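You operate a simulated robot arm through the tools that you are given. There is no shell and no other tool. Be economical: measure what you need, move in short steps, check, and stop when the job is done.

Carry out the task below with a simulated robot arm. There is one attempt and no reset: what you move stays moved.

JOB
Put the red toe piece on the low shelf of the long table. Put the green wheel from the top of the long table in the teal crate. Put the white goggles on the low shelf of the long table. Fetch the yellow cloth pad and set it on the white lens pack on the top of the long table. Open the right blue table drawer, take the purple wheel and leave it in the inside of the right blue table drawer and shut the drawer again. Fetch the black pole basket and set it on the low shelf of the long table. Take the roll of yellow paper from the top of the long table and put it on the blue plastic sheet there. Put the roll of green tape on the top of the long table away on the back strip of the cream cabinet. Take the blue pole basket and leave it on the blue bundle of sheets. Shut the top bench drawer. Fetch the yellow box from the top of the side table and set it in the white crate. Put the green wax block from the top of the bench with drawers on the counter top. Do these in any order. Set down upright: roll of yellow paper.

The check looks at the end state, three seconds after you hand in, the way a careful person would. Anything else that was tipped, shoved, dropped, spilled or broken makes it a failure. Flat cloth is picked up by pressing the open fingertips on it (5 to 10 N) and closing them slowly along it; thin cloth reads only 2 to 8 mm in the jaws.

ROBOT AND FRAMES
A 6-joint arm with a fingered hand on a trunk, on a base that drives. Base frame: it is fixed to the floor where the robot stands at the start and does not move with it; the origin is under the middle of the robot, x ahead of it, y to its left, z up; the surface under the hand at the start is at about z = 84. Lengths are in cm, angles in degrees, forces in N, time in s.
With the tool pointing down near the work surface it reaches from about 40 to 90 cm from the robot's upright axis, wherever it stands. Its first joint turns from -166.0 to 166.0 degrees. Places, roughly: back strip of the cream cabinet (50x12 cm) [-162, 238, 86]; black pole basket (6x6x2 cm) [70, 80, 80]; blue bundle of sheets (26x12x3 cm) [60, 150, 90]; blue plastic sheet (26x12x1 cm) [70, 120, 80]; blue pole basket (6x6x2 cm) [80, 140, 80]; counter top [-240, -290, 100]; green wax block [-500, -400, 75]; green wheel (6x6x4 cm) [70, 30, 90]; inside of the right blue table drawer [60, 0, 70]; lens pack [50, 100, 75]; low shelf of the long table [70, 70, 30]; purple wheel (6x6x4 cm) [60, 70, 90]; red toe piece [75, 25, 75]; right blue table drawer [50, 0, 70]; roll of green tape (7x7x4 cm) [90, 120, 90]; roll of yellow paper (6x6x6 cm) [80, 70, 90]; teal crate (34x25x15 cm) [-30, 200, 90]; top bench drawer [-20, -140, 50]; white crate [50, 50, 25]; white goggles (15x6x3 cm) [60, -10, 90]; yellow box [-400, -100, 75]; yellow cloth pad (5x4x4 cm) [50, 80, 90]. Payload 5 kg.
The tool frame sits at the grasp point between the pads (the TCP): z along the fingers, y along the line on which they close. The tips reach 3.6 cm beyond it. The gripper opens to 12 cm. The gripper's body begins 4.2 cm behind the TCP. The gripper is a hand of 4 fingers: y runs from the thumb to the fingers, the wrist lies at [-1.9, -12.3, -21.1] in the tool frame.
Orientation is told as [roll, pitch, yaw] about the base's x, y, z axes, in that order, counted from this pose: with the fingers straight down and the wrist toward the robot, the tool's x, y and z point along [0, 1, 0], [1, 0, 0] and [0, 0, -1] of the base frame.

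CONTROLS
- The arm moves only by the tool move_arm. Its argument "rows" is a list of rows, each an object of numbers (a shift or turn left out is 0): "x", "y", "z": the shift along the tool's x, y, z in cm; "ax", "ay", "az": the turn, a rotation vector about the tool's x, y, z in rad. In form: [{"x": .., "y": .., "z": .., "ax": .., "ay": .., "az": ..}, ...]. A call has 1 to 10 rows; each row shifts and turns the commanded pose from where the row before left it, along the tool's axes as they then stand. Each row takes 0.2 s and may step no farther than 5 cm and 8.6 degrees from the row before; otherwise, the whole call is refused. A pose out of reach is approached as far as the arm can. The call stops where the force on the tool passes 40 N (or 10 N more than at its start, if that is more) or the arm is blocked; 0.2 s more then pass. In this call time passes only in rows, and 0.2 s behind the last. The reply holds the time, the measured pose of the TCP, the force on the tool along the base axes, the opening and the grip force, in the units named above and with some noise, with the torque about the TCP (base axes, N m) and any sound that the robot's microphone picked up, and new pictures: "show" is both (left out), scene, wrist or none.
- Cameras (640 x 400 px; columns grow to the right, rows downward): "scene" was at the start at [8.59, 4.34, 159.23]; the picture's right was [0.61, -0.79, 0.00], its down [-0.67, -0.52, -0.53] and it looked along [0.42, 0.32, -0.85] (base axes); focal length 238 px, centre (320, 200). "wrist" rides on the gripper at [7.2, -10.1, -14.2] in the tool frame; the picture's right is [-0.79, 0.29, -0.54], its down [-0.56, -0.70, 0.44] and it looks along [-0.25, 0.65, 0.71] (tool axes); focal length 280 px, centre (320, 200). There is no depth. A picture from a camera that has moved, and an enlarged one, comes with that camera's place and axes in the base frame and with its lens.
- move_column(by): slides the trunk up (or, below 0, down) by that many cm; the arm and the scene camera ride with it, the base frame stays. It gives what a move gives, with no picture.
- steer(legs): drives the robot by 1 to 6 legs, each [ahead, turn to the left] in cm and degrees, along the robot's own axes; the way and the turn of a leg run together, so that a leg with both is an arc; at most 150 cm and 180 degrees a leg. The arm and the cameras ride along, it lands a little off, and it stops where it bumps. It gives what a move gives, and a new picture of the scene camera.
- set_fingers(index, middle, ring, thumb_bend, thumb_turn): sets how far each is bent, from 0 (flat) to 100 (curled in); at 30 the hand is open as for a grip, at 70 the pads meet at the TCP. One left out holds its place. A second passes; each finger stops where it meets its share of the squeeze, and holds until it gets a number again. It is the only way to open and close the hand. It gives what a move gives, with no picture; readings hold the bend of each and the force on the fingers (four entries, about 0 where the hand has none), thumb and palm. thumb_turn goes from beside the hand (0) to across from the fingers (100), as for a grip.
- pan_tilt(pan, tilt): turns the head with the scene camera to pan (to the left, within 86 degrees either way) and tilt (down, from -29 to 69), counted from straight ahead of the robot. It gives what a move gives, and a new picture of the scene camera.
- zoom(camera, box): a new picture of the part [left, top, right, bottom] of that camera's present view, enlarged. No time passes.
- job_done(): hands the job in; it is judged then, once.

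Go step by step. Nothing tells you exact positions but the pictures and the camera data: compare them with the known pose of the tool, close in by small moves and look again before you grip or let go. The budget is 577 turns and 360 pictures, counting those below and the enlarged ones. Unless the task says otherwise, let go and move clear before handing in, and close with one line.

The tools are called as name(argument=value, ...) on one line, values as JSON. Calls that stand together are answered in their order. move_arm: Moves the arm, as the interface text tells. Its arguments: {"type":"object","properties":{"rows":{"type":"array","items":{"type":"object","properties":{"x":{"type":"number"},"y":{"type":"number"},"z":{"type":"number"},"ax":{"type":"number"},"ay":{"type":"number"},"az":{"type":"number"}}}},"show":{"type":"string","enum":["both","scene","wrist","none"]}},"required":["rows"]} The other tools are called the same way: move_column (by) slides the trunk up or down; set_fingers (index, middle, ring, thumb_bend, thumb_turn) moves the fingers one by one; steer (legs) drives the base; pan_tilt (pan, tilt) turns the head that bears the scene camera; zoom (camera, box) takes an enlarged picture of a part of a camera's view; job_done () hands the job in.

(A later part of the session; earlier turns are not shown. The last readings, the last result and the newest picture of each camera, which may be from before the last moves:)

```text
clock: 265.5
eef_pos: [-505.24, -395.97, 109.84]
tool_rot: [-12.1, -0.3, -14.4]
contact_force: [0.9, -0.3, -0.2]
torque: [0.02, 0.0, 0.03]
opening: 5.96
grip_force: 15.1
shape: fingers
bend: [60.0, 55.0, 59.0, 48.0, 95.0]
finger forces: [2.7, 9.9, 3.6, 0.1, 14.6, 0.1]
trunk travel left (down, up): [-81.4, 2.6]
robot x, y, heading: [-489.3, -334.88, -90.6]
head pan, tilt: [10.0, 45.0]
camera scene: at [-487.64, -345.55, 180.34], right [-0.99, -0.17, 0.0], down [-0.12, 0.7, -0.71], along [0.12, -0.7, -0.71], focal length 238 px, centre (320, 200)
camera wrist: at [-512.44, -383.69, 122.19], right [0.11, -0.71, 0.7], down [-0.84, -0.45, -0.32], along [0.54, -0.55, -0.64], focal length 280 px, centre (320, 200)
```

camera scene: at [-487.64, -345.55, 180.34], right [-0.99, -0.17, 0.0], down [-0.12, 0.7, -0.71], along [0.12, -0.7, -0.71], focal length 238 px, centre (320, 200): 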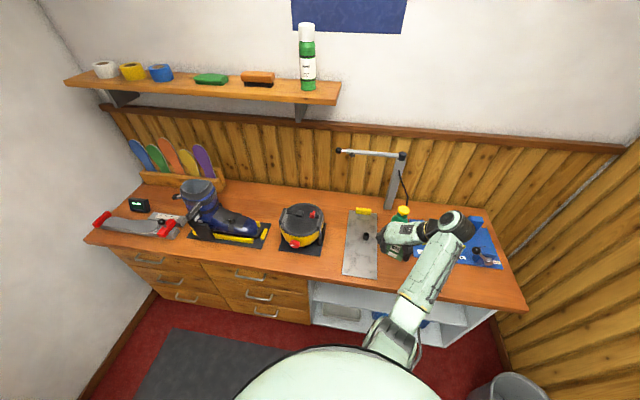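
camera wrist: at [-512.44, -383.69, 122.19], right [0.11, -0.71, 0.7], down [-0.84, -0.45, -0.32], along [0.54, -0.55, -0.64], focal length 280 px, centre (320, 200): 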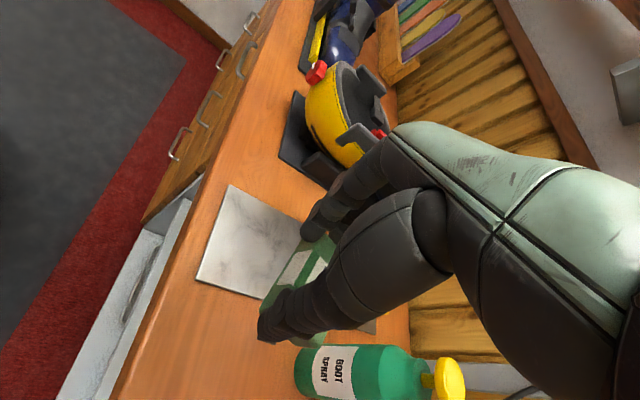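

Wax is held well. I untilt and straighten the hand for transport, then drive back north up the aisle.

move_arm(rows=[{"ay": 0.1}, {"ay": 0.1}, {"az": 0.149}, {"az": 0.149}, {"az": 0.149}, {"az": 0.149}, {"az": 0.149}, {"az": 0.149}, {"az": 0.149}, {"az": 0.149}], show="none")

steer(legs=[[-140, 0], [-138, 0]])

```text
clock: 267.7
eef_pos: [-504.99, -396.31, 109.75]
tool_rot: [0.1, -0.6, -82.9]
contact_force: [-0.1, 0.6, -0.9]
torque: [-0.02, 0.0, -0.06]
opening: 5.91
grip_force: 15.5
shape: fingers
bend: [60.0, 55.0, 59.0, 48.0, 95.0]
finger forces: [2.5, 10.0, 3.5, 0.0, 14.6, 0.0]
trunk travel left (down, up): [-81.4, 2.6]
robot x, y, heading: [-489.16, -335.04, -90.5]
head pan, tilt: [10.0, 45.0]
```

```text
clock: 282.4
eef_pos: [-500.87, -119.71, 109.73]
tool_rot: [0.2, -0.6, -83.9]
contact_force: [-1.0, -0.6, -0.6]
torque: [0.01, 0.01, 0.03]
opening: 5.95
grip_force: 15.4
shape: fingers
bend: [60.0, 55.0, 59.0, 48.0, 95.0]
finger forces: [2.4, 10.0, 3.3, 0.0, 14.4, 0.1]
trunk travel left (down, up): [-81.4, 2.6]
robot x, y, heading: [-483.64, -58.92, -91.9]
head pan, tilt: [10.0, 45.0]
camera scene: at [-482.5, -69.59, 180.31], right [-0.99, -0.15, 0.0], down [-0.1, 0.7, -0.71], along [0.1, -0.7, -0.71], focal length 238 px, centre (320, 200)
```

scene: 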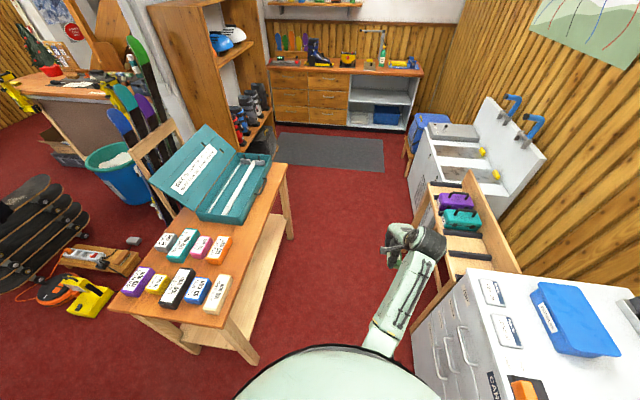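

steer(legs=[[0, 93], [120, 0]])

```text
clock: 293.8
eef_pos: [-303.19, -68.7, 109.71]
tool_rot: [0.1, -0.7, 8.9]
contact_force: [-0.5, -0.6, -0.5]
torque: [0.02, -0.02, -0.02]
opening: 5.86
grip_force: 14.9
shape: fingers
bend: [60.0, 55.0, 59.0, 48.0, 95.0]
finger forces: [2.2, 10.0, 3.3, 0.1, 14.4, 0.0]
trunk travel left (down, up): [-81.4, 2.6]
robot x, y, heading: [-364.8, -54.34, 1.2]
head pan, tilt: [10.0, 45.0]
camera scene: at [-353.91, -52.75, 180.32], right [0.2, -0.98, 0.0], down [-0.69, -0.14, -0.71], along [0.69, 0.14, -0.71], focal length 238 px, centre (320, 200)
```

scene: 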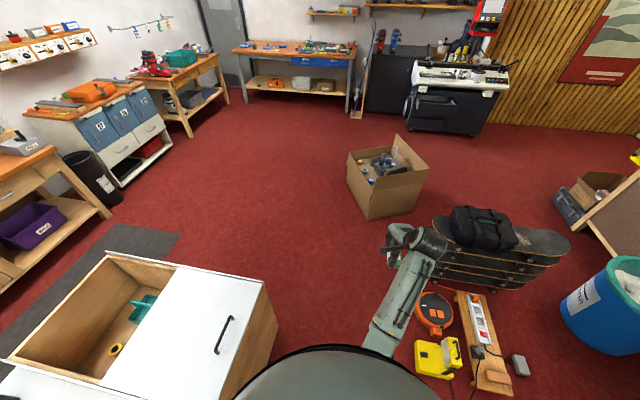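

I thread between cabinet and cardboard box, swinging north then east of the box.

steer(legs=[[103, 0], [0, 32], [96, 0], [0, -33], [85, 0]])

pan_tilt(pan=-80, tilt=40)

```text
clock: 312.9
eef_pos: [-35.38, -12.26, 109.76]
tool_rot: [0.0, -0.6, 8.9]
contact_force: [-0.4, -0.7, -1.3]
torque: [0.01, 0.02, 0.02]
opening: 5.78
grip_force: 14.8
shape: fingers
bend: [60.0, 55.0, 59.0, 48.0, 95.0]
finger forces: [1.9, 10.0, 3.0, 0.1, 14.1, 0.0]
trunk travel left (down, up): [-81.4, 2.6]
robot x, y, heading: [-97.79, 1.86, 1.5]
head pan, tilt: [10.0, 45.0]
camera scene: at [-86.2, 3.52, 180.32], right [0.2, -0.98, 0.0], down [-0.69, -0.14, -0.71], along [0.69, 0.14, -0.71], focal length 238 px, centre (320, 200)
```

scene: 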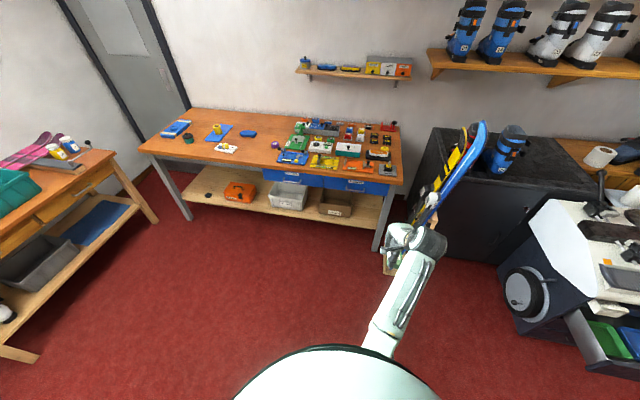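

```text
clock: 314.5
eef_pos: [-35.41, -12.27, 109.66]
tool_rot: [0.1, -0.6, 9.0]
contact_force: [0.7, 0.1, -0.3]
torque: [-0.03, -0.01, 0.01]
opening: 5.8
grip_force: 14.2
shape: fingers
bend: [60.0, 55.0, 59.0, 48.0, 95.0]
finger forces: [2.0, 10.0, 3.1, 0.0, 14.2, 0.0]
trunk travel left (down, up): [-81.4, 2.6]
robot x, y, heading: [-97.12, 1.82, 1.4]
head pan, tilt: [-80.0, 40.0]
camera scene: at [-92.46, -6.42, 181.04], right [-0.98, -0.2, 0.0], down [-0.13, 0.63, -0.77], along [0.15, -0.75, -0.64], focal length 238 px, centre (320, 200)
```

scene: 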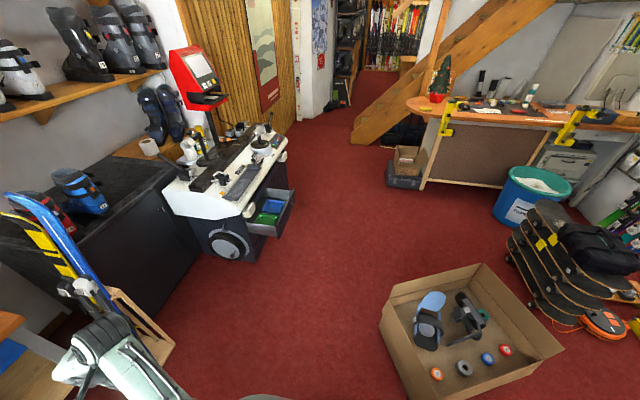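

Clear view: passage between box (x ≤ −118) and open drawer (x ≥ −42), and open floor before the counter. I drive there.

steer(legs=[[0, -79], [79, 0], [0, -12.5], [70, 0]])

steer(legs=[[0, -61], [85, 0], [0, 45]])

pan_tilt(pan=0, tilt=40)

```text
clock: 327.8
eef_pos: [-96.57, -205.7, 109.62]
tool_rot: [0.0, -0.7, -82.9]
contact_force: [0.0, 0.2, -0.2]
torque: [0.0, 0.01, 0.02]
opening: 5.72
grip_force: 14.3
shape: fingers
bend: [60.0, 55.0, 59.0, 48.0, 95.0]
finger forces: [1.8, 9.9, 3.0, 0.0, 13.8, 0.0]
trunk travel left (down, up): [-81.4, 2.6]
robot x, y, heading: [-80.64, -144.37, -90.6]
head pan, tilt: [-80.0, 40.0]
camera scene: at [-88.88, -148.72, 181.04], right [-0.16, 0.99, 0.0], down [0.63, 0.1, -0.77], along [-0.76, -0.13, -0.64], focal length 238 px, centre (320, 200)
```

scene: 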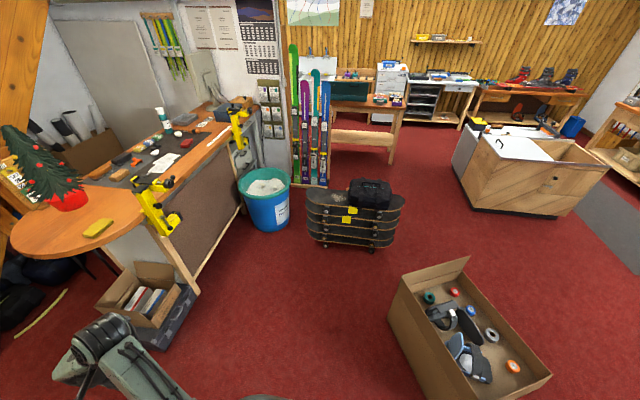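

```text
clock: 338.5
eef_pos: [-188.59, -239.4, 109.69]
tool_rot: [0.0, -0.6, -98.2]
contact_force: [-0.1, -0.6, -0.7]
torque: [-0.01, -0.01, 0.0]
opening: 5.67
grip_force: 14.2
shape: fingers
bend: [61.0, 55.0, 59.0, 49.0, 95.0]
finger forces: [1.5, 9.8, 2.8, 0.0, 13.6, 0.0]
trunk travel left (down, up): [-81.4, 2.6]
robot x, y, heading: [-157.21, -184.32, -105.8]
head pan, tilt: [-80.0, 40.0]
camera scene: at [-166.21, -186.26, 181.04], right [0.1, 0.99, 0.0], down [0.64, -0.06, -0.77], along [-0.76, 0.08, -0.64], focal length 238 px, centre (320, 200)
```

scene: 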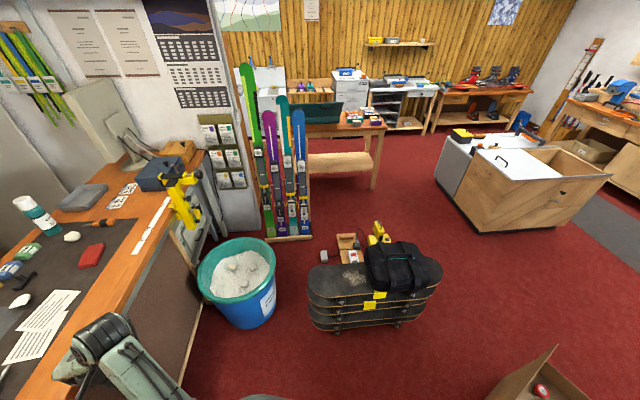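

```text
clock: 340.0
eef_pos: [-188.55, -239.36, 109.62]
tool_rot: [0.2, -0.6, -98.1]
contact_force: [0.2, 0.3, -0.3]
torque: [-0.01, 0.02, -0.02]
opening: 5.66
grip_force: 13.6
shape: fingers
bend: [61.0, 55.0, 59.0, 49.0, 95.0]
finger forces: [1.5, 9.8, 2.8, 0.0, 13.6, 0.0]
trunk travel left (down, up): [-81.4, 2.6]
robot x, y, heading: [-157.36, -184.37, -105.8]
head pan, tilt: [0.0, 40.0]
camera scene: at [-160.06, -195.29, 181.04], right [-0.96, 0.27, 0.0], down [0.17, 0.62, -0.77], along [-0.21, -0.74, -0.64], focal length 238 px, centre (320, 200)
```

scene: 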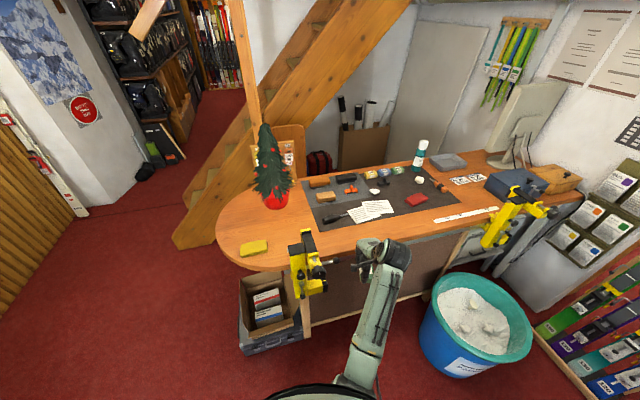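

The counter's front band of bare wood (right of the near clamp, before the mat) is free at about (−212,−259). I move 12 cm closer and bring the hand over it.

steer(legs=[[11, 0]])

move_arm(rows=[{"x": -4.5, "y": 1}, {"x": -4.5, "y": 1.5}, {"x": -4.5, "y": 1.5}, {"x": -4.5, "y": 2}, {"y": 2}], show="both")

```text
clock: 341.2
eef_pos: [-191.42, -249.77, 109.75]
tool_rot: [0.0, -0.6, -98.2]
contact_force: [-0.2, -0.4, -0.4]
torque: [0.0, -0.01, 0.01]
opening: 5.7
grip_force: 13.9
shape: fingers
bend: [61.0, 55.0, 59.0, 49.0, 95.0]
finger forces: [1.6, 9.9, 2.9, 0.0, 13.6, 0.1]
trunk travel left (down, up): [-81.4, 2.6]
robot x, y, heading: [-160.05, -194.78, -105.5]
head pan, tilt: [0.0, 40.0]
camera scene: at [-162.95, -205.63, 181.05], right [-0.96, 0.27, 0.0], down [0.17, 0.62, -0.77], along [-0.21, -0.74, -0.64], focal length 238 px, centre (320, 200)
```

scene: 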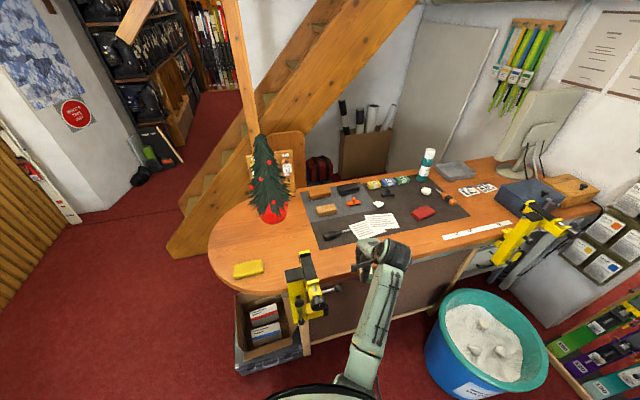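

```text
clock: 342.4
eef_pos: [-210.1, -255.3, 109.82]
tool_rot: [0.1, -0.5, -98.0]
contact_force: [0.3, 0.1, -0.8]
torque: [0.02, 0.03, 0.02]
opening: 5.65
grip_force: 14.0
shape: fingers
bend: [61.0, 55.0, 59.0, 49.0, 95.0]
finger forces: [1.5, 9.8, 2.9, 0.0, 13.5, 0.0]
trunk travel left (down, up): [-81.4, 2.6]
robot x, y, heading: [-159.83, -194.86, -105.4]
head pan, tilt: [0.0, 40.0]
camera scene: at [-162.91, -205.93, 181.03], right [-0.96, 0.27, 0.0], down [0.17, 0.62, -0.77], along [-0.21, -0.74, -0.64], focal length 238 px, centre (320, 200)
camera wrist: at [-201.57, -246.07, 124.02], right [-0.82, -0.17, 0.54], down [-0.46, 0.77, -0.45], along [-0.34, -0.62, -0.71], focal length 280 px, centre (320, 200)
```

scene: 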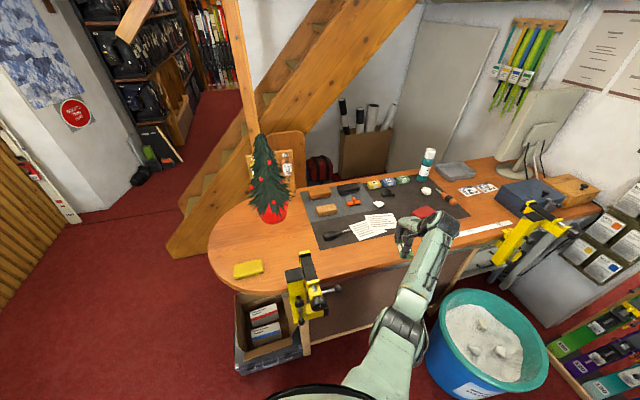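
wrist: 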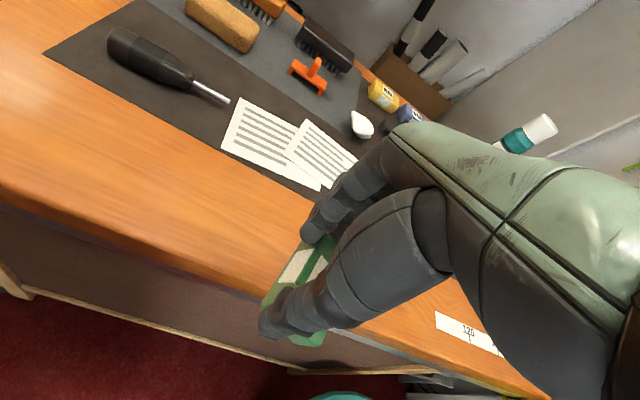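

move_arm(rows=[{"y": 3.3}, {"z": 3}], show="wrist")

```text
clock: 343.0
eef_pos: [-210.87, -258.38, 106.91]
tool_rot: [0.2, -0.6, -98.1]
contact_force: [-0.1, 0.7, -1.6]
torque: [-0.03, 0.01, -0.02]
opening: 5.66
grip_force: 13.4
shape: fingers
bend: [61.0, 55.0, 59.0, 49.0, 95.0]
finger forces: [1.5, 9.8, 2.9, 0.1, 13.4, 0.0]
trunk travel left (down, up): [-81.4, 2.6]
robot x, y, heading: [-160.0, -194.72, -105.5]
head pan, tilt: [0.0, 40.0]
camera wrist: at [-202.2, -249.24, 121.05], right [-0.82, -0.17, 0.54], down [-0.46, 0.77, -0.45], along [-0.34, -0.62, -0.71], focal length 280 px, centre (320, 200)
```

wrist: 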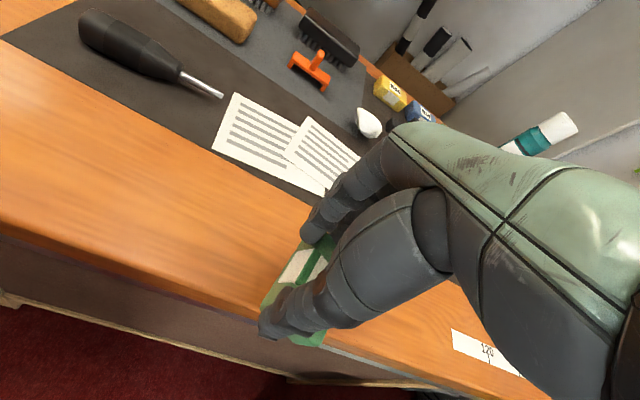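

move_arm(rows=[{"y": 4.3}, {"z": 1}], show="wrist")

```text
clock: 343.6
eef_pos: [-211.54, -262.92, 105.99]
tool_rot: [0.1, -0.6, -98.2]
contact_force: [-0.9, 0.5, -0.8]
torque: [-0.04, -0.03, 0.0]
opening: 5.64
grip_force: 13.5
shape: fingers
bend: [61.0, 55.0, 59.0, 49.0, 95.0]
finger forces: [1.4, 9.8, 3.0, 0.0, 13.7, 0.0]
trunk travel left (down, up): [-81.4, 2.6]
robot x, y, heading: [-159.85, -194.76, -105.6]
head pan, tilt: [0.0, 40.0]
camera wrist: at [-202.9, -253.62, 120.09], right [-0.82, -0.17, 0.54], down [-0.46, 0.77, -0.45], along [-0.34, -0.62, -0.71], focal length 280 px, centre (320, 200)
```

wrist: 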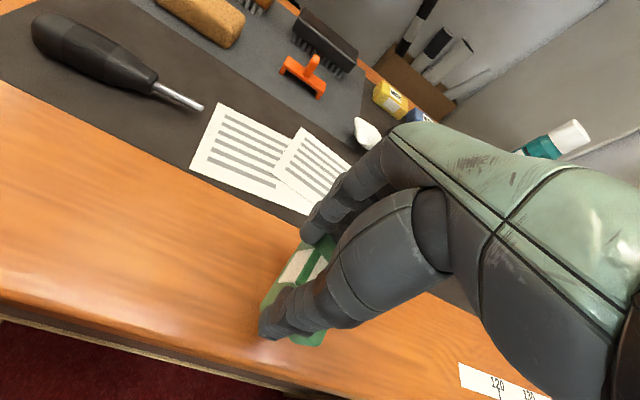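

Now it hangs over the bare band; I lower stepwise feeling for the counter.

move_arm(rows=[{"z": 1}], show="none")

move_arm(rows=[{"z": 1}], show="none")

move_arm(rows=[{"z": 1}], show="wrist")

```text
clock: 344.0
eef_pos: [-211.54, -262.82, 104.84]
tool_rot: [0.1, -0.6, -98.1]
contact_force: [-1.1, -0.4, -0.5]
torque: [0.01, -0.01, 0.0]
opening: 5.61
grip_force: 14.0
shape: fingers
bend: [61.0, 55.0, 59.0, 49.0, 95.0]
finger forces: [1.4, 9.8, 2.9, 0.1, 13.8, 0.0]
trunk travel left (down, up): [-81.4, 2.6]
robot x, y, heading: [-159.97, -194.64, -105.5]
head pan, tilt: [0.0, 40.0]
```

```text
clock: 344.4
eef_pos: [-211.47, -262.78, 103.86]
tool_rot: [0.1, -0.5, -98.1]
contact_force: [0.7, -0.9, -0.9]
torque: [-0.03, -0.02, -0.02]
opening: 5.64
grip_force: 13.2
shape: fingers
bend: [61.0, 55.0, 59.0, 49.0, 95.0]
finger forces: [1.4, 9.8, 3.0, 0.1, 13.5, 0.0]
trunk travel left (down, up): [-81.4, 2.6]
robot x, y, heading: [-160.0, -194.46, -105.9]
head pan, tilt: [0.0, 40.0]
```

```text
clock: 344.8
eef_pos: [-211.65, -262.84, 102.84]
tool_rot: [0.2, -0.7, -98.1]
contact_force: [0.8, -0.1, -1.1]
torque: [-0.04, 0.0, 0.01]
opening: 5.61
grip_force: 13.4
shape: fingers
bend: [61.0, 55.0, 59.0, 49.0, 95.0]
finger forces: [1.4, 9.9, 3.0, 0.0, 13.6, 0.1]
trunk travel left (down, up): [-81.4, 2.6]
robot x, y, heading: [-159.66, -194.65, -105.5]
head pan, tilt: [0.0, 40.0]
camera wrist: at [-202.92, -253.59, 116.97], right [-0.82, -0.17, 0.54], down [-0.46, 0.77, -0.45], along [-0.34, -0.62, -0.71], focal length 280 px, centre (320, 200)
```

wrist: 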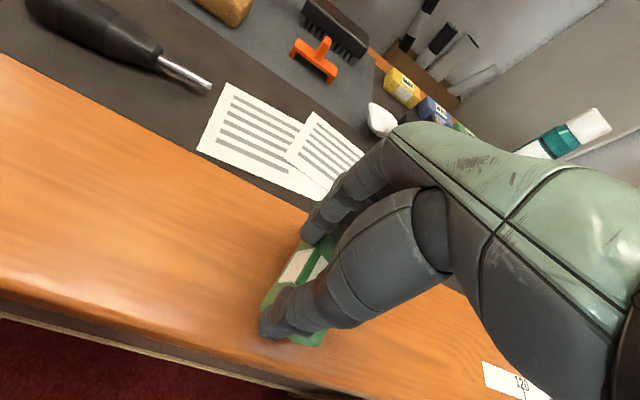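

move_arm(rows=[{"z": 0.8}], show="none")

move_arm(rows=[{"z": 0.8}], show="none")

move_arm(rows=[{"z": 0.8}], show="wrist")

```text
clock: 345.2
eef_pos: [-211.54, -262.58, 102.04]
tool_rot: [0.1, -0.6, -98.1]
contact_force: [0.0, 0.2, -0.5]
torque: [0.02, -0.02, -0.01]
opening: 5.6
grip_force: 13.8
shape: fingers
bend: [61.0, 55.0, 59.0, 49.0, 95.0]
finger forces: [1.4, 9.7, 3.0, 0.1, 13.7, 0.1]
trunk travel left (down, up): [-81.4, 2.6]
robot x, y, heading: [-160.03, -195.0, -105.6]
head pan, tilt: [0.0, 40.0]
```

```text
clock: 345.6
eef_pos: [-211.42, -262.42, 101.61]
tool_rot: [0.0, -0.8, -98.0]
contact_force: [0.0, -1.7, 5.6]
torque: [0.09, 0.17, 0.05]
opening: 5.48
grip_force: 17.6
shape: fingers
bend: [61.0, 55.0, 58.0, 49.0, 95.0]
finger forces: [1.1, 10.1, 10.5, 0.1, 13.1, 0.0]
out of reach, approached as far as the arm can: row 1
trunk travel left (down, up): [-81.4, 2.6]
robot x, y, heading: [-159.82, -195.01, -105.5]
head pan, tilt: [0.0, 40.0]
```

```text
clock: 346.0
eef_pos: [-211.19, -262.2, 101.42]
tool_rot: [-0.3, -1.1, -98.2]
contact_force: [-2.1, -7.1, 22.6]
torque: [-0.65, 1.12, 0.23]
opening: 5.38
grip_force: 29.0
shape: fingers
bend: [61.0, 54.0, 57.0, 50.0, 95.0]
finger forces: [1.2, 10.7, 33.9, 0.0, 12.6, 0.0]
trunk travel left (down, up): [-81.4, 2.6]
robot x, y, heading: [-160.1, -194.37, -105.6]
head pan, tilt: [0.0, 40.0]
camera wrist: at [-202.32, -253.02, 115.31], right [-0.82, -0.16, 0.55], down [-0.46, 0.76, -0.45], along [-0.35, -0.62, -0.7], focal length 280 px, centre (320, 200)
```

wrist: 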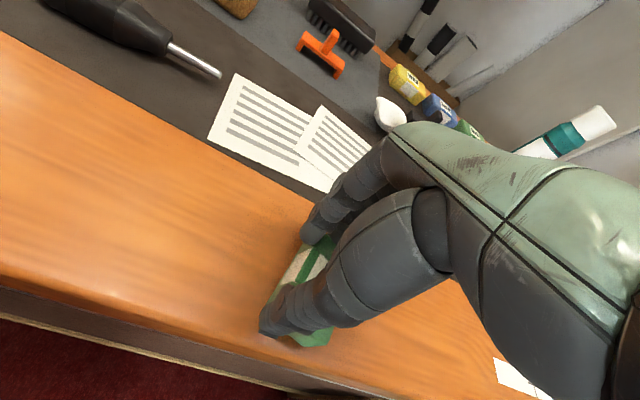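

Contact with the counter. I ease up and release.

move_arm(rows=[{"z": -1.2}], show="none")

set_fingers(index=35, middle=35, ring=35, thumb_bend=35)

move_arm(rows=[{"z": -4}, {"z": -4.5}], show="wrist")

```text
clock: 346.4
eef_pos: [-210.95, -261.96, 101.58]
tool_rot: [0.2, -0.3, -98.2]
contact_force: [-1.6, -2.3, 3.5]
torque: [-0.17, 0.27, 0.06]
opening: 5.35
grip_force: 19.1
shape: fingers
bend: [61.0, 54.0, 58.0, 50.0, 95.0]
finger forces: [1.2, 10.3, 12.8, 0.0, 13.4, 0.0]
trunk travel left (down, up): [-81.4, 2.6]
robot x, y, heading: [-160.21, -194.42, -105.6]
head pan, tilt: [0.0, 40.0]
```

```text
clock: 347.4
eef_pos: [-211.19, -262.18, 101.82]
tool_rot: [0.2, -0.4, -98.1]
contact_force: [0.0, -0.5, 0.6]
torque: [-0.02, 0.01, 0.0]
opening: 10.86
grip_force: 0.1
shape: fingers
bend: [35.0, 35.0, 35.0, 35.0, 97.0]
finger forces: [0.1, 0.0, 0.1, 0.1, 0.1, 0.0]
trunk travel left (down, up): [-81.4, 2.6]
robot x, y, heading: [-160.07, -194.5, -105.5]
head pan, tilt: [0.0, 40.0]
```

```text
clock: 348.0
eef_pos: [-211.18, -261.84, 110.52]
tool_rot: [0.1, -0.5, -98.1]
contact_force: [-0.7, 0.2, 0.6]
torque: [0.0, 0.02, 0.02]
opening: 10.9
grip_force: 0.1
shape: fingers
bend: [35.0, 35.0, 35.0, 35.0, 97.0]
finger forces: [0.1, 0.1, 0.0, 0.0, 0.0, 0.0]
trunk travel left (down, up): [-81.4, 2.6]
robot x, y, heading: [-159.68, -194.7, -105.5]
head pan, tilt: [0.0, 40.0]
camera wrist: at [-202.51, -252.74, 124.64], right [-0.82, -0.17, 0.54], down [-0.46, 0.77, -0.45], along [-0.34, -0.62, -0.71], focal length 280 px, centre (320, 200)
```

wrist: 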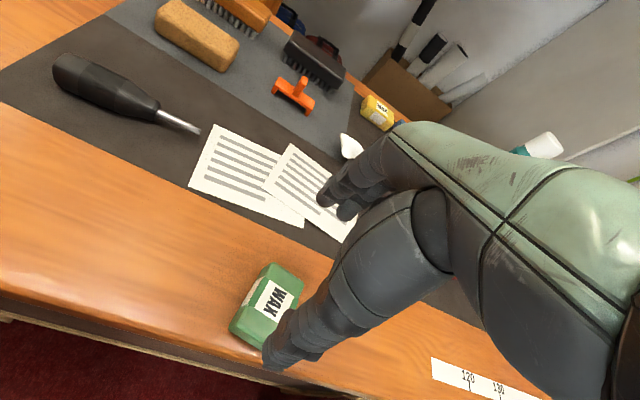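

Wax is on the counter. Next I shut the open drawer of the machine bench: back off, turn, and stand facing it.

move_arm(rows=[{"z": -4}, {"y": -4}, {"y": -4}], show="none")

steer(legs=[[-33, 0], [0, 132], [52, 0], [0, -27]])

pan_tilt(pan=0, tilt=50)

```text
clock: 348.8
eef_pos: [-210.04, -254.0, 114.39]
tool_rot: [0.0, -0.6, -98.2]
contact_force: [-0.5, 0.9, 1.1]
torque: [0.01, -0.03, 0.02]
opening: 10.89
grip_force: 0.0
shape: fingers
bend: [35.0, 35.0, 35.0, 35.0, 97.0]
finger forces: [0.1, 0.0, 0.0, 0.0, 0.0, 0.1]
trunk travel left (down, up): [-81.4, 2.6]
robot x, y, heading: [-160.11, -194.74, -105.7]
head pan, tilt: [0.0, 40.0]
```

```text
clock: 362.4
eef_pos: [-31.51, -168.25, 114.31]
tool_rot: [0.1, -0.6, 8.1]
contact_force: [0.3, -0.7, -0.6]
torque: [0.03, 0.01, 0.0]
opening: 10.9
grip_force: 0.1
shape: fingers
bend: [35.0, 35.0, 35.0, 35.0, 97.0]
finger forces: [0.0, 0.0, 0.0, 0.1, 0.1, 0.0]
trunk travel left (down, up): [-81.4, 2.6]
robot x, y, heading: [-102.57, -136.63, 0.3]
head pan, tilt: [0.0, 40.0]
camera scene: at [-90.95, -136.51, 181.04], right [0.01, -1.0, 0.0], down [-0.64, -0.01, -0.77], along [0.77, 0.01, -0.64], focal length 238 px, centre (320, 200)
```

scene: 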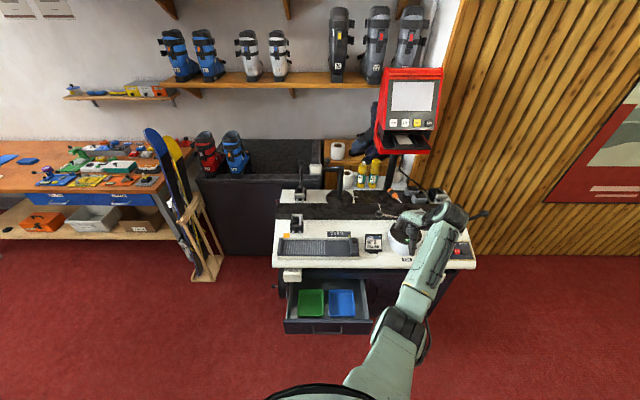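

```text
clock: 363.1
eef_pos: [-31.54, -168.22, 114.29]
tool_rot: [0.2, -0.5, 8.1]
contact_force: [0.4, -0.9, 0.1]
torque: [0.0, 0.01, 0.06]
opening: 10.91
grip_force: 0.0
shape: fingers
bend: [35.0, 35.0, 35.0, 35.0, 97.0]
finger forces: [0.0, 0.1, 0.0, 0.0, 0.1, 0.1]
trunk travel left (down, up): [-81.4, 2.6]
robot x, y, heading: [-102.49, -137.09, 0.7]
head pan, tilt: [0.0, 50.0]
camera scene: at [-91.76, -136.57, 179.63], right [0.01, -1.0, 0.0], down [-0.77, -0.01, -0.64], along [0.64, 0.01, -0.77], focal length 238 px, centre (320, 200)
```

scene: 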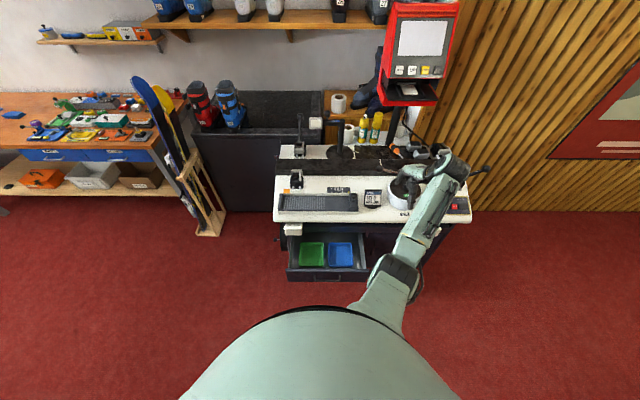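

The drawer front is at x ≈ −40, y −119…−161, z 43–58. I withdraw the hand from over the machine, make a loose fist and lower the trunk.

move_arm(rows=[{"y": -4.5, "x": 1}, {"y": -4.5, "x": 1}, {"y": -4, "x": 2.5}, {"y": -4, "x": 2.5}, {"y": -3, "x": 3.8}, {"x": 4.5, "y": -2}, {"x": 4.5, "y": -1}, {"x": 4.5, "y": -1}, {"x": 4.5}, {"x": 2.5}], show="none")

set_fingers(index=75, middle=75, ring=75, thumb_bend=60)

```text
clock: 365.3
eef_pos: [-59.67, -140.51, 114.07]
tool_rot: [0.1, -0.6, 8.1]
contact_force: [-0.4, 0.1, 0.1]
torque: [-0.01, 0.02, 0.02]
opening: 10.93
grip_force: 0.1
shape: fingers
bend: [35.0, 35.0, 35.0, 35.0, 97.0]
finger forces: [0.0, 0.1, 0.1, 0.1, 0.1, 0.0]
trunk travel left (down, up): [-81.4, 2.6]
robot x, y, heading: [-102.64, -136.64, 0.6]
head pan, tilt: [0.0, 50.0]
```

```text
clock: 366.3
eef_pos: [-59.68, -140.62, 114.06]
tool_rot: [0.1, -0.7, 8.0]
contact_force: [-0.6, 1.6, 0.3]
torque: [0.02, 0.01, 0.02]
opening: 0.96
grip_force: 0.0
shape: fingers
bend: [75.0, 75.0, 75.0, 60.0, 97.0]
finger forces: [0.1, 0.0, 0.0, 0.0, 0.0, 0.0]
trunk travel left (down, up): [-81.4, 2.6]
robot x, y, heading: [-102.49, -136.55, 0.8]
head pan, tilt: [0.0, 50.0]
```

move_column(by=-40)

move_column(by=-21)

move_arm(rows=[{"y": 3}, {"y": 3}], show="both")

```text
clock: 370.1
eef_pos: [-59.67, -140.7, 74.11]
tool_rot: [0.1, -0.6, 8.1]
contact_force: [-0.4, -0.2, 0.1]
torque: [0.03, 0.01, -0.01]
opening: 0.98
grip_force: 0.0
shape: fingers
bend: [75.0, 75.0, 75.0, 60.0, 97.0]
finger forces: [0.0, 0.0, 0.0, 0.1, 0.1, 0.1]
trunk travel left (down, up): [-41.4, 42.6]
robot x, y, heading: [-102.32, -136.4, 0.8]
head pan, tilt: [0.0, 50.0]
```

```text
clock: 372.4
eef_pos: [-59.72, -140.71, 53.1]
tool_rot: [0.1, -0.6, 8.0]
contact_force: [-0.1, 0.5, 0.2]
torque: [-0.03, -0.01, -0.01]
opening: 0.95
grip_force: 0.0
shape: fingers
bend: [75.0, 75.0, 75.0, 60.0, 97.0]
finger forces: [0.0, 0.0, 0.0, 0.0, 0.1, 0.1]
trunk travel left (down, up): [-20.4, 63.6]
robot x, y, heading: [-102.81, -136.5, 0.6]
head pan, tilt: [0.0, 50.0]
```

```text
clock: 373.0
eef_pos: [-53.53, -139.96, 52.77]
tool_rot: [0.0, -0.5, 8.1]
contact_force: [0.4, -0.3, -0.8]
torque: [0.0, 0.01, 0.03]
opening: 0.96
grip_force: 0.1
shape: fingers
bend: [75.0, 75.0, 75.0, 60.0, 97.0]
finger forces: [0.1, 0.0, 0.0, 0.1, 0.1, 0.0]
trunk travel left (down, up): [-20.4, 63.6]
robot x, y, heading: [-102.7, -136.19, 0.2]
head pan, tilt: [0.0, 50.0]
camera scene: at [-91.72, -136.52, 118.62], right [0.01, -1.0, 0.0], down [-0.77, -0.01, -0.64], along [0.64, 0.01, -0.77], focal length 238 px, centre (320, 200)
camera wrist: at [-64.72, -134.33, 67.01], right [0.39, -0.74, 0.54], down [-0.61, -0.65, -0.45], along [0.69, -0.15, -0.71], focal length 280 px, centre (320, 200)
```

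scene: 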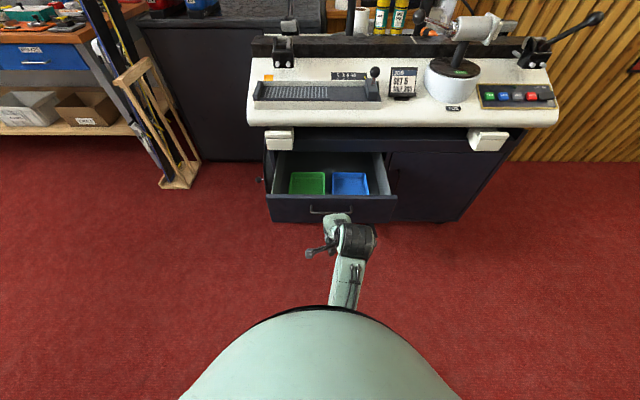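
wrist: 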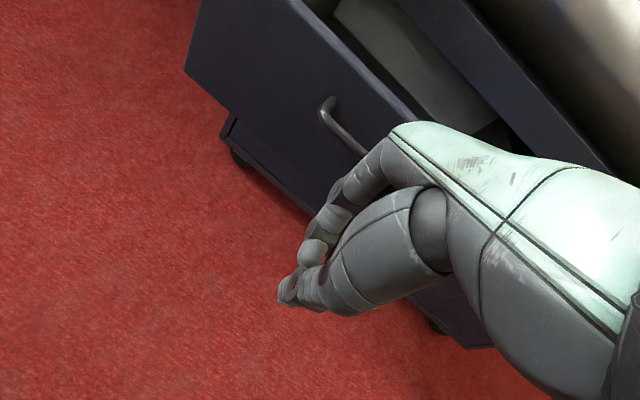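

move_arm(rows=[{"y": 3, "x": -0.4}, {"y": 3, "x": -0.4}, {"y": 3, "x": -0.4}, {"y": 3, "x": -0.4}], show="scene")

```text
clock: 374.0
eef_pos: [-41.64, -139.77, 53.03]
tool_rot: [0.1, -0.6, 8.1]
contact_force: [0.1, 0.7, -0.2]
torque: [0.0, 0.0, -0.01]
opening: 0.96
grip_force: 0.1
shape: fingers
bend: [75.0, 75.0, 75.0, 60.0, 97.0]
finger forces: [0.0, 0.0, 0.1, 0.0, 0.1, 0.1]
trunk travel left (down, up): [-20.4, 63.6]
robot x, y, heading: [-102.96, -136.89, 0.5]
head pan, tilt: [0.0, 50.0]
camera scene: at [-91.73, -136.52, 118.62], right [0.01, -1.0, 0.0], down [-0.77, -0.01, -0.64], along [0.64, 0.01, -0.77], focal length 238 px, centre (320, 200)
```

scene: 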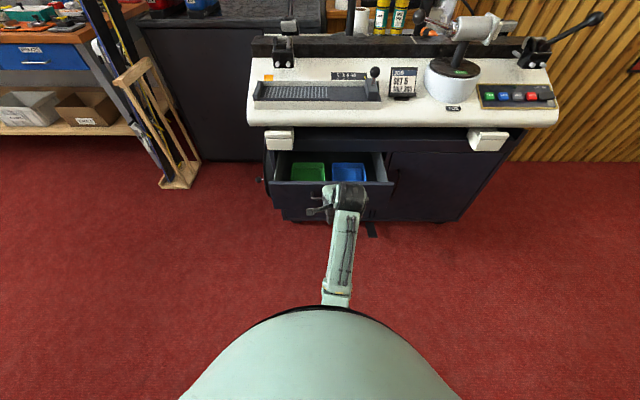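

The drawer is sliding in easily. I keep pushing.

move_arm(rows=[{"y": 3, "x": -0.4}, {"y": 3, "x": -0.4}, {"y": 3, "x": -0.4}, {"y": 3, "x": -0.4}], show="scene")

```text
clock: 375.0
eef_pos: [-29.6, -139.56, 53.36]
tool_rot: [0.1, -0.6, 8.1]
contact_force: [-0.5, 0.6, -0.5]
torque: [0.02, 0.03, -0.01]
opening: 0.93
grip_force: 0.1
shape: fingers
bend: [75.0, 75.0, 75.0, 60.0, 97.0]
finger forces: [0.0, 0.0, 0.1, 0.1, 0.0, 0.0]
trunk travel left (down, up): [-20.4, 63.6]
robot x, y, heading: [-102.56, -136.63, 0.5]
head pan, tilt: [0.0, 50.0]
camera scene: at [-91.72, -136.52, 118.62], right [0.01, -1.0, 0.0], down [-0.77, -0.01, -0.64], along [0.64, 0.01, -0.77], focal length 238 px, centre (320, 200)
```

scene: 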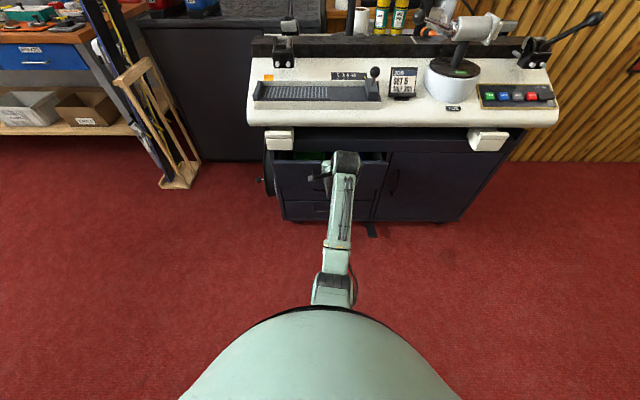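

move_arm(rows=[{"y": 2.5, "x": -0.35}, {"y": 2.5, "x": -0.35}, {"y": 2.5, "x": -0.35}, {"y": 2, "x": -0.3}], show="scene")

```text
clock: 376.0
eef_pos: [-20.15, -139.49, 53.95]
tool_rot: [0.0, -0.9, 8.0]
contact_force: [-19.3, 0.6, 17.8]
torque: [-0.35, -0.15, -0.37]
opening: 0.94
grip_force: 12.5
shape: fingers
bend: [75.0, 76.0, 76.0, 60.0, 97.0]
finger forces: [0.5, 15.7, 9.7, 0.1, 0.1, 0.0]
trunk travel left (down, up): [-20.4, 63.6]
robot x, y, heading: [-102.56, -136.32, 0.4]
head pan, tilt: [0.0, 50.0]
camera scene: at [-92.14, -136.5, 118.7], right [0.01, -1.0, 0.0], down [-0.76, -0.01, -0.65], along [0.65, 0.01, -0.76], focal length 238 px, centre (320, 200)
```

scene: 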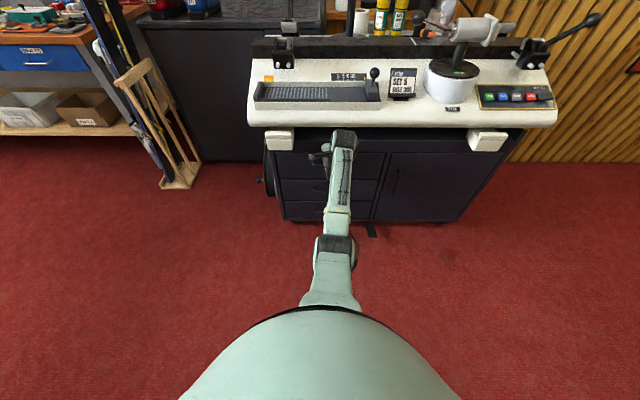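

Resistance now; it appears flush. I withdraw and inspect.

move_arm(rows=[{"y": -4}, {"y": -4.5}, {"y": -4.5}, {"y": -4.5}], show="none")

zoom(camera="scene", box=[240, 110, 420, 240])

```text
clock: 377.0
eef_pos: [-37.39, -142.17, 53.47]
tool_rot: [0.1, -0.7, 8.2]
contact_force: [-0.8, -0.1, 0.0]
torque: [-0.01, 0.04, 0.0]
opening: 0.92
grip_force: 0.1
shape: fingers
bend: [75.0, 75.0, 75.0, 60.0, 97.0]
finger forces: [0.1, 0.1, 0.0, 0.1, 0.0, 0.1]
trunk travel left (down, up): [-20.4, 63.6]
robot x, y, heading: [-102.63, -136.98, 0.3]
head pan, tilt: [0.0, 50.0]
```

```text
3.08 times, centred on (330, 175) of scene
camera zoom: at [-91.77, -136.52, 118.63], right [0.01, -1.0, 0.0], down [-0.77, -0.01, -0.64], along [0.64, 0.01, -0.77], focal length 731 px, centre (289, 277)
```

zoom: 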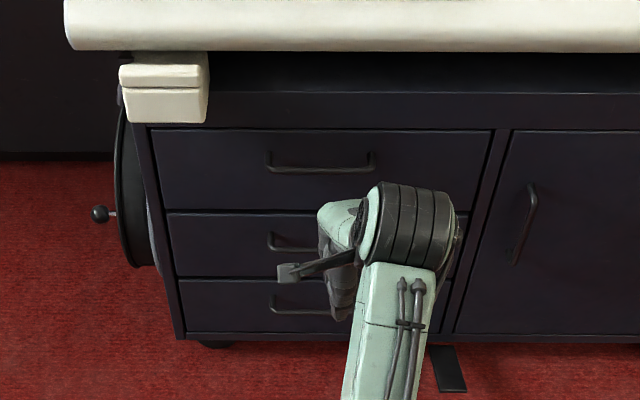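

The top bench drawer is shut flush. I raise the arm and drive back to the long table's right part.

move_arm(rows=[{"y": -4.5}, {"y": -4.5}], show="none")

move_column(by=40)

steer(legs=[[0, 80], [107, 0], [0, -61]])

```text
clock: 377.6
eef_pos: [-46.08, -143.3, 53.23]
tool_rot: [0.1, -0.5, 8.1]
contact_force: [-0.6, 0.1, 0.2]
torque: [-0.02, 0.01, 0.03]
opening: 0.91
grip_force: 0.1
shape: fingers
bend: [75.0, 75.0, 75.0, 60.0, 97.0]
finger forces: [0.0, 0.0, 0.2, 0.0, 0.0, 0.1]
trunk travel left (down, up): [-20.4, 63.6]
robot x, y, heading: [-102.95, -136.49, 0.4]
head pan, tilt: [0.0, 50.0]
```

```text
clock: 381.4
eef_pos: [-46.11, -143.28, 93.25]
tool_rot: [0.1, -0.7, 8.1]
contact_force: [-0.5, 0.2, -0.1]
torque: [0.0, -0.01, 0.0]
opening: 0.96
grip_force: 0.0
shape: fingers
bend: [75.0, 75.0, 75.0, 60.0, 97.0]
finger forces: [0.0, 0.0, 0.0, 0.1, 0.1, 0.0]
trunk travel left (down, up): [-60.4, 23.6]
robot x, y, heading: [-102.73, -136.43, 0.6]
head pan, tilt: [0.0, 50.0]
```

```text
clock: 388.1
eef_pos: [-81.32, -51.78, 93.33]
tool_rot: [0.1, -0.6, 88.4]
contact_force: [1.0, -0.5, -1.1]
torque: [-0.05, 0.0, 0.05]
opening: 0.93
grip_force: 0.2
shape: fingers
bend: [75.0, 75.0, 75.0, 60.0, 97.0]
finger forces: [0.1, 0.1, 0.0, 0.0, 0.1, 0.0]
trunk travel left (down, up): [-60.4, 23.6]
robot x, y, heading: [-97.4, -105.77, 80.5]
head pan, tilt: [0.0, 50.0]
stopped in leg 2: the robot was blocked; the commanded pose is now the measured one
camera scene: at [-95.57, -95.28, 158.63], right [0.99, -0.16, 0.0], down [-0.12, -0.76, -0.64], along [0.1, 0.63, -0.77], focal length 238 px, centre (320, 200)
```

scene: 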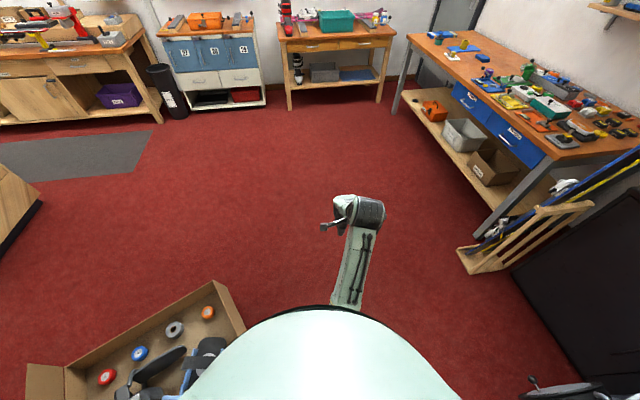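

The base touched the cardboard box's corner region; I reverse a little and steer wider to the right.

steer(legs=[[-6, 0], [0, -32], [70, 0], [0, 40]])

pan_tilt(pan=75, tilt=45)

```text
clock: 396.9
eef_pos: [-40.91, -3.59, 93.37]
tool_rot: [0.1, -0.8, 94.3]
contact_force: [-0.6, -0.3, 0.1]
torque: [0.01, -0.04, 0.01]
opening: 0.94
grip_force: 0.0
shape: fingers
bend: [75.0, 75.0, 75.0, 60.0, 97.0]
finger forces: [0.1, 0.0, 0.1, 0.0, 0.1, 0.0]
trunk travel left (down, up): [-60.4, 23.6]
robot x, y, heading: [-51.27, -59.17, 86.8]
head pan, tilt: [0.0, 50.0]
camera scene: at [-50.47, -48.37, 158.63], right [1.0, -0.06, 0.0], down [-0.04, -0.76, -0.64], along [0.04, 0.64, -0.77], focal length 238 px, centre (320, 200)
```

scene: 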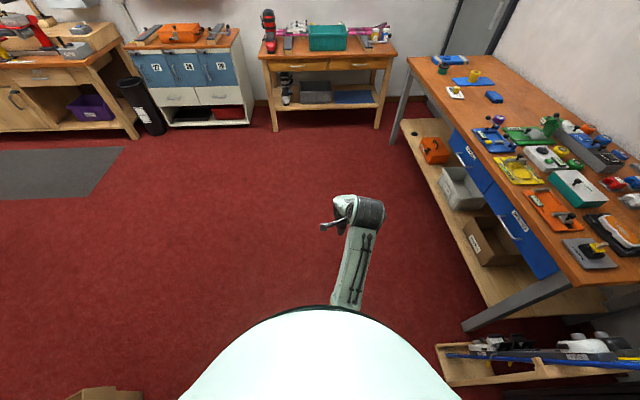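

```text
clock: 398.4
eef_pos: [-40.95, -3.58, 93.39]
tool_rot: [0.1, -0.7, 94.2]
contact_force: [0.2, -0.1, 0.1]
torque: [0.0, -0.01, 0.01]
opening: 0.91
grip_force: 0.0
shape: fingers
bend: [75.0, 75.0, 75.0, 60.0, 97.0]
finger forces: [0.0, 0.0, 0.1, 0.0, 0.0, 0.0]
trunk travel left (down, up): [-60.4, 23.6]
robot x, y, heading: [-51.02, -58.98, 86.8]
head pan, tilt: [75.0, 45.0]
camera scene: at [-58.62, -53.5, 159.32], right [0.31, 0.95, 0.0], down [0.67, -0.22, -0.71], along [-0.67, 0.22, -0.71], focal length 238 px, centre (320, 200)
```

scene: 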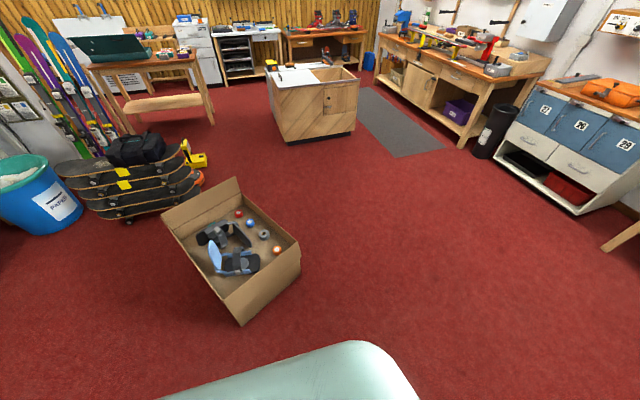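

Box has not moved. I raise the trunk and go to the table, facing it.

move_column(by=15)

steer(legs=[[61, 0], [0, -87], [46, 0]])

pan_tilt(pan=0, tilt=50)

```text
clock: 400.1
eef_pos: [-40.76, -3.5, 108.33]
tool_rot: [0.1, -0.8, 94.2]
contact_force: [-0.2, 0.2, 0.3]
torque: [0.0, 0.01, 0.0]
opening: 0.92
grip_force: 0.0
shape: fingers
bend: [75.0, 75.0, 75.0, 60.0, 97.0]
finger forces: [0.0, 0.0, 0.1, 0.0, 0.0, 0.0]
trunk travel left (down, up): [-75.4, 8.6]
robot x, y, heading: [-51.05, -59.25, 86.6]
head pan, tilt: [75.0, 45.0]
```

```text
clock: 410.9
eef_pos: [54.7, -5.2, 108.35]
tool_rot: [0.0, -0.8, 7.0]
contact_force: [0.0, -0.6, -0.2]
torque: [0.0, -0.03, -0.03]
opening: 0.93
grip_force: 0.0
shape: fingers
bend: [75.0, 75.0, 75.0, 60.0, 97.0]
finger forces: [0.1, 0.0, 0.0, 0.0, 0.1, 0.0]
trunk travel left (down, up): [-75.4, 8.6]
robot x, y, heading: [-1.38, 2.83, -0.8]
head pan, tilt: [75.0, 45.0]
camera scene: at [4.17, 10.34, 174.32], right [0.96, -0.27, 0.0], down [-0.19, -0.68, -0.71], along [0.19, 0.68, -0.71], focal length 238 px, centre (320, 200)
```

scene: 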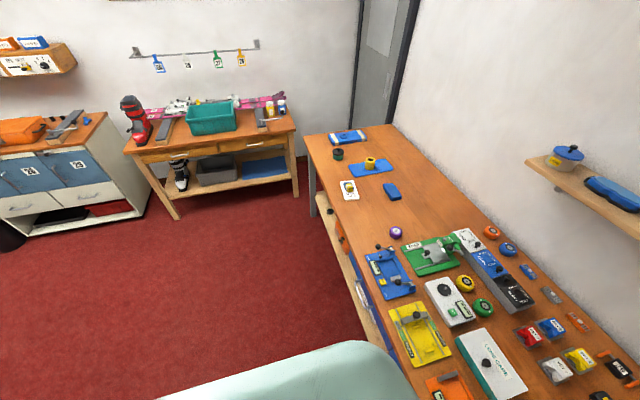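

```text
clock: 412.4
eef_pos: [54.93, -5.2, 108.31]
tool_rot: [0.1, -0.7, 7.0]
contact_force: [0.1, 0.0, 0.1]
torque: [0.03, -0.01, 0.02]
opening: 0.95
grip_force: 0.1
shape: fingers
bend: [75.0, 75.0, 75.0, 60.0, 97.0]
finger forces: [0.0, 0.0, 0.0, 0.0, 0.0, 0.0]
trunk travel left (down, up): [-75.4, 8.6]
robot x, y, heading: [-1.16, 2.39, -0.7]
head pan, tilt: [0.0, 50.0]
camera scene: at [9.7, 2.44, 173.63], right [-0.01, -1.0, 0.0], down [-0.77, 0.01, -0.64], along [0.64, -0.01, -0.77], focal length 238 px, centre (320, 200)
```

scene: 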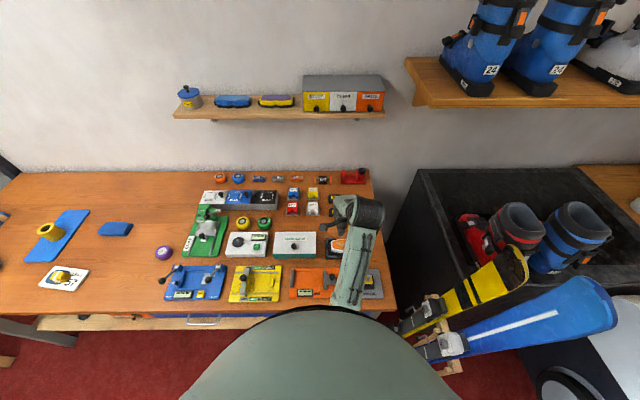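

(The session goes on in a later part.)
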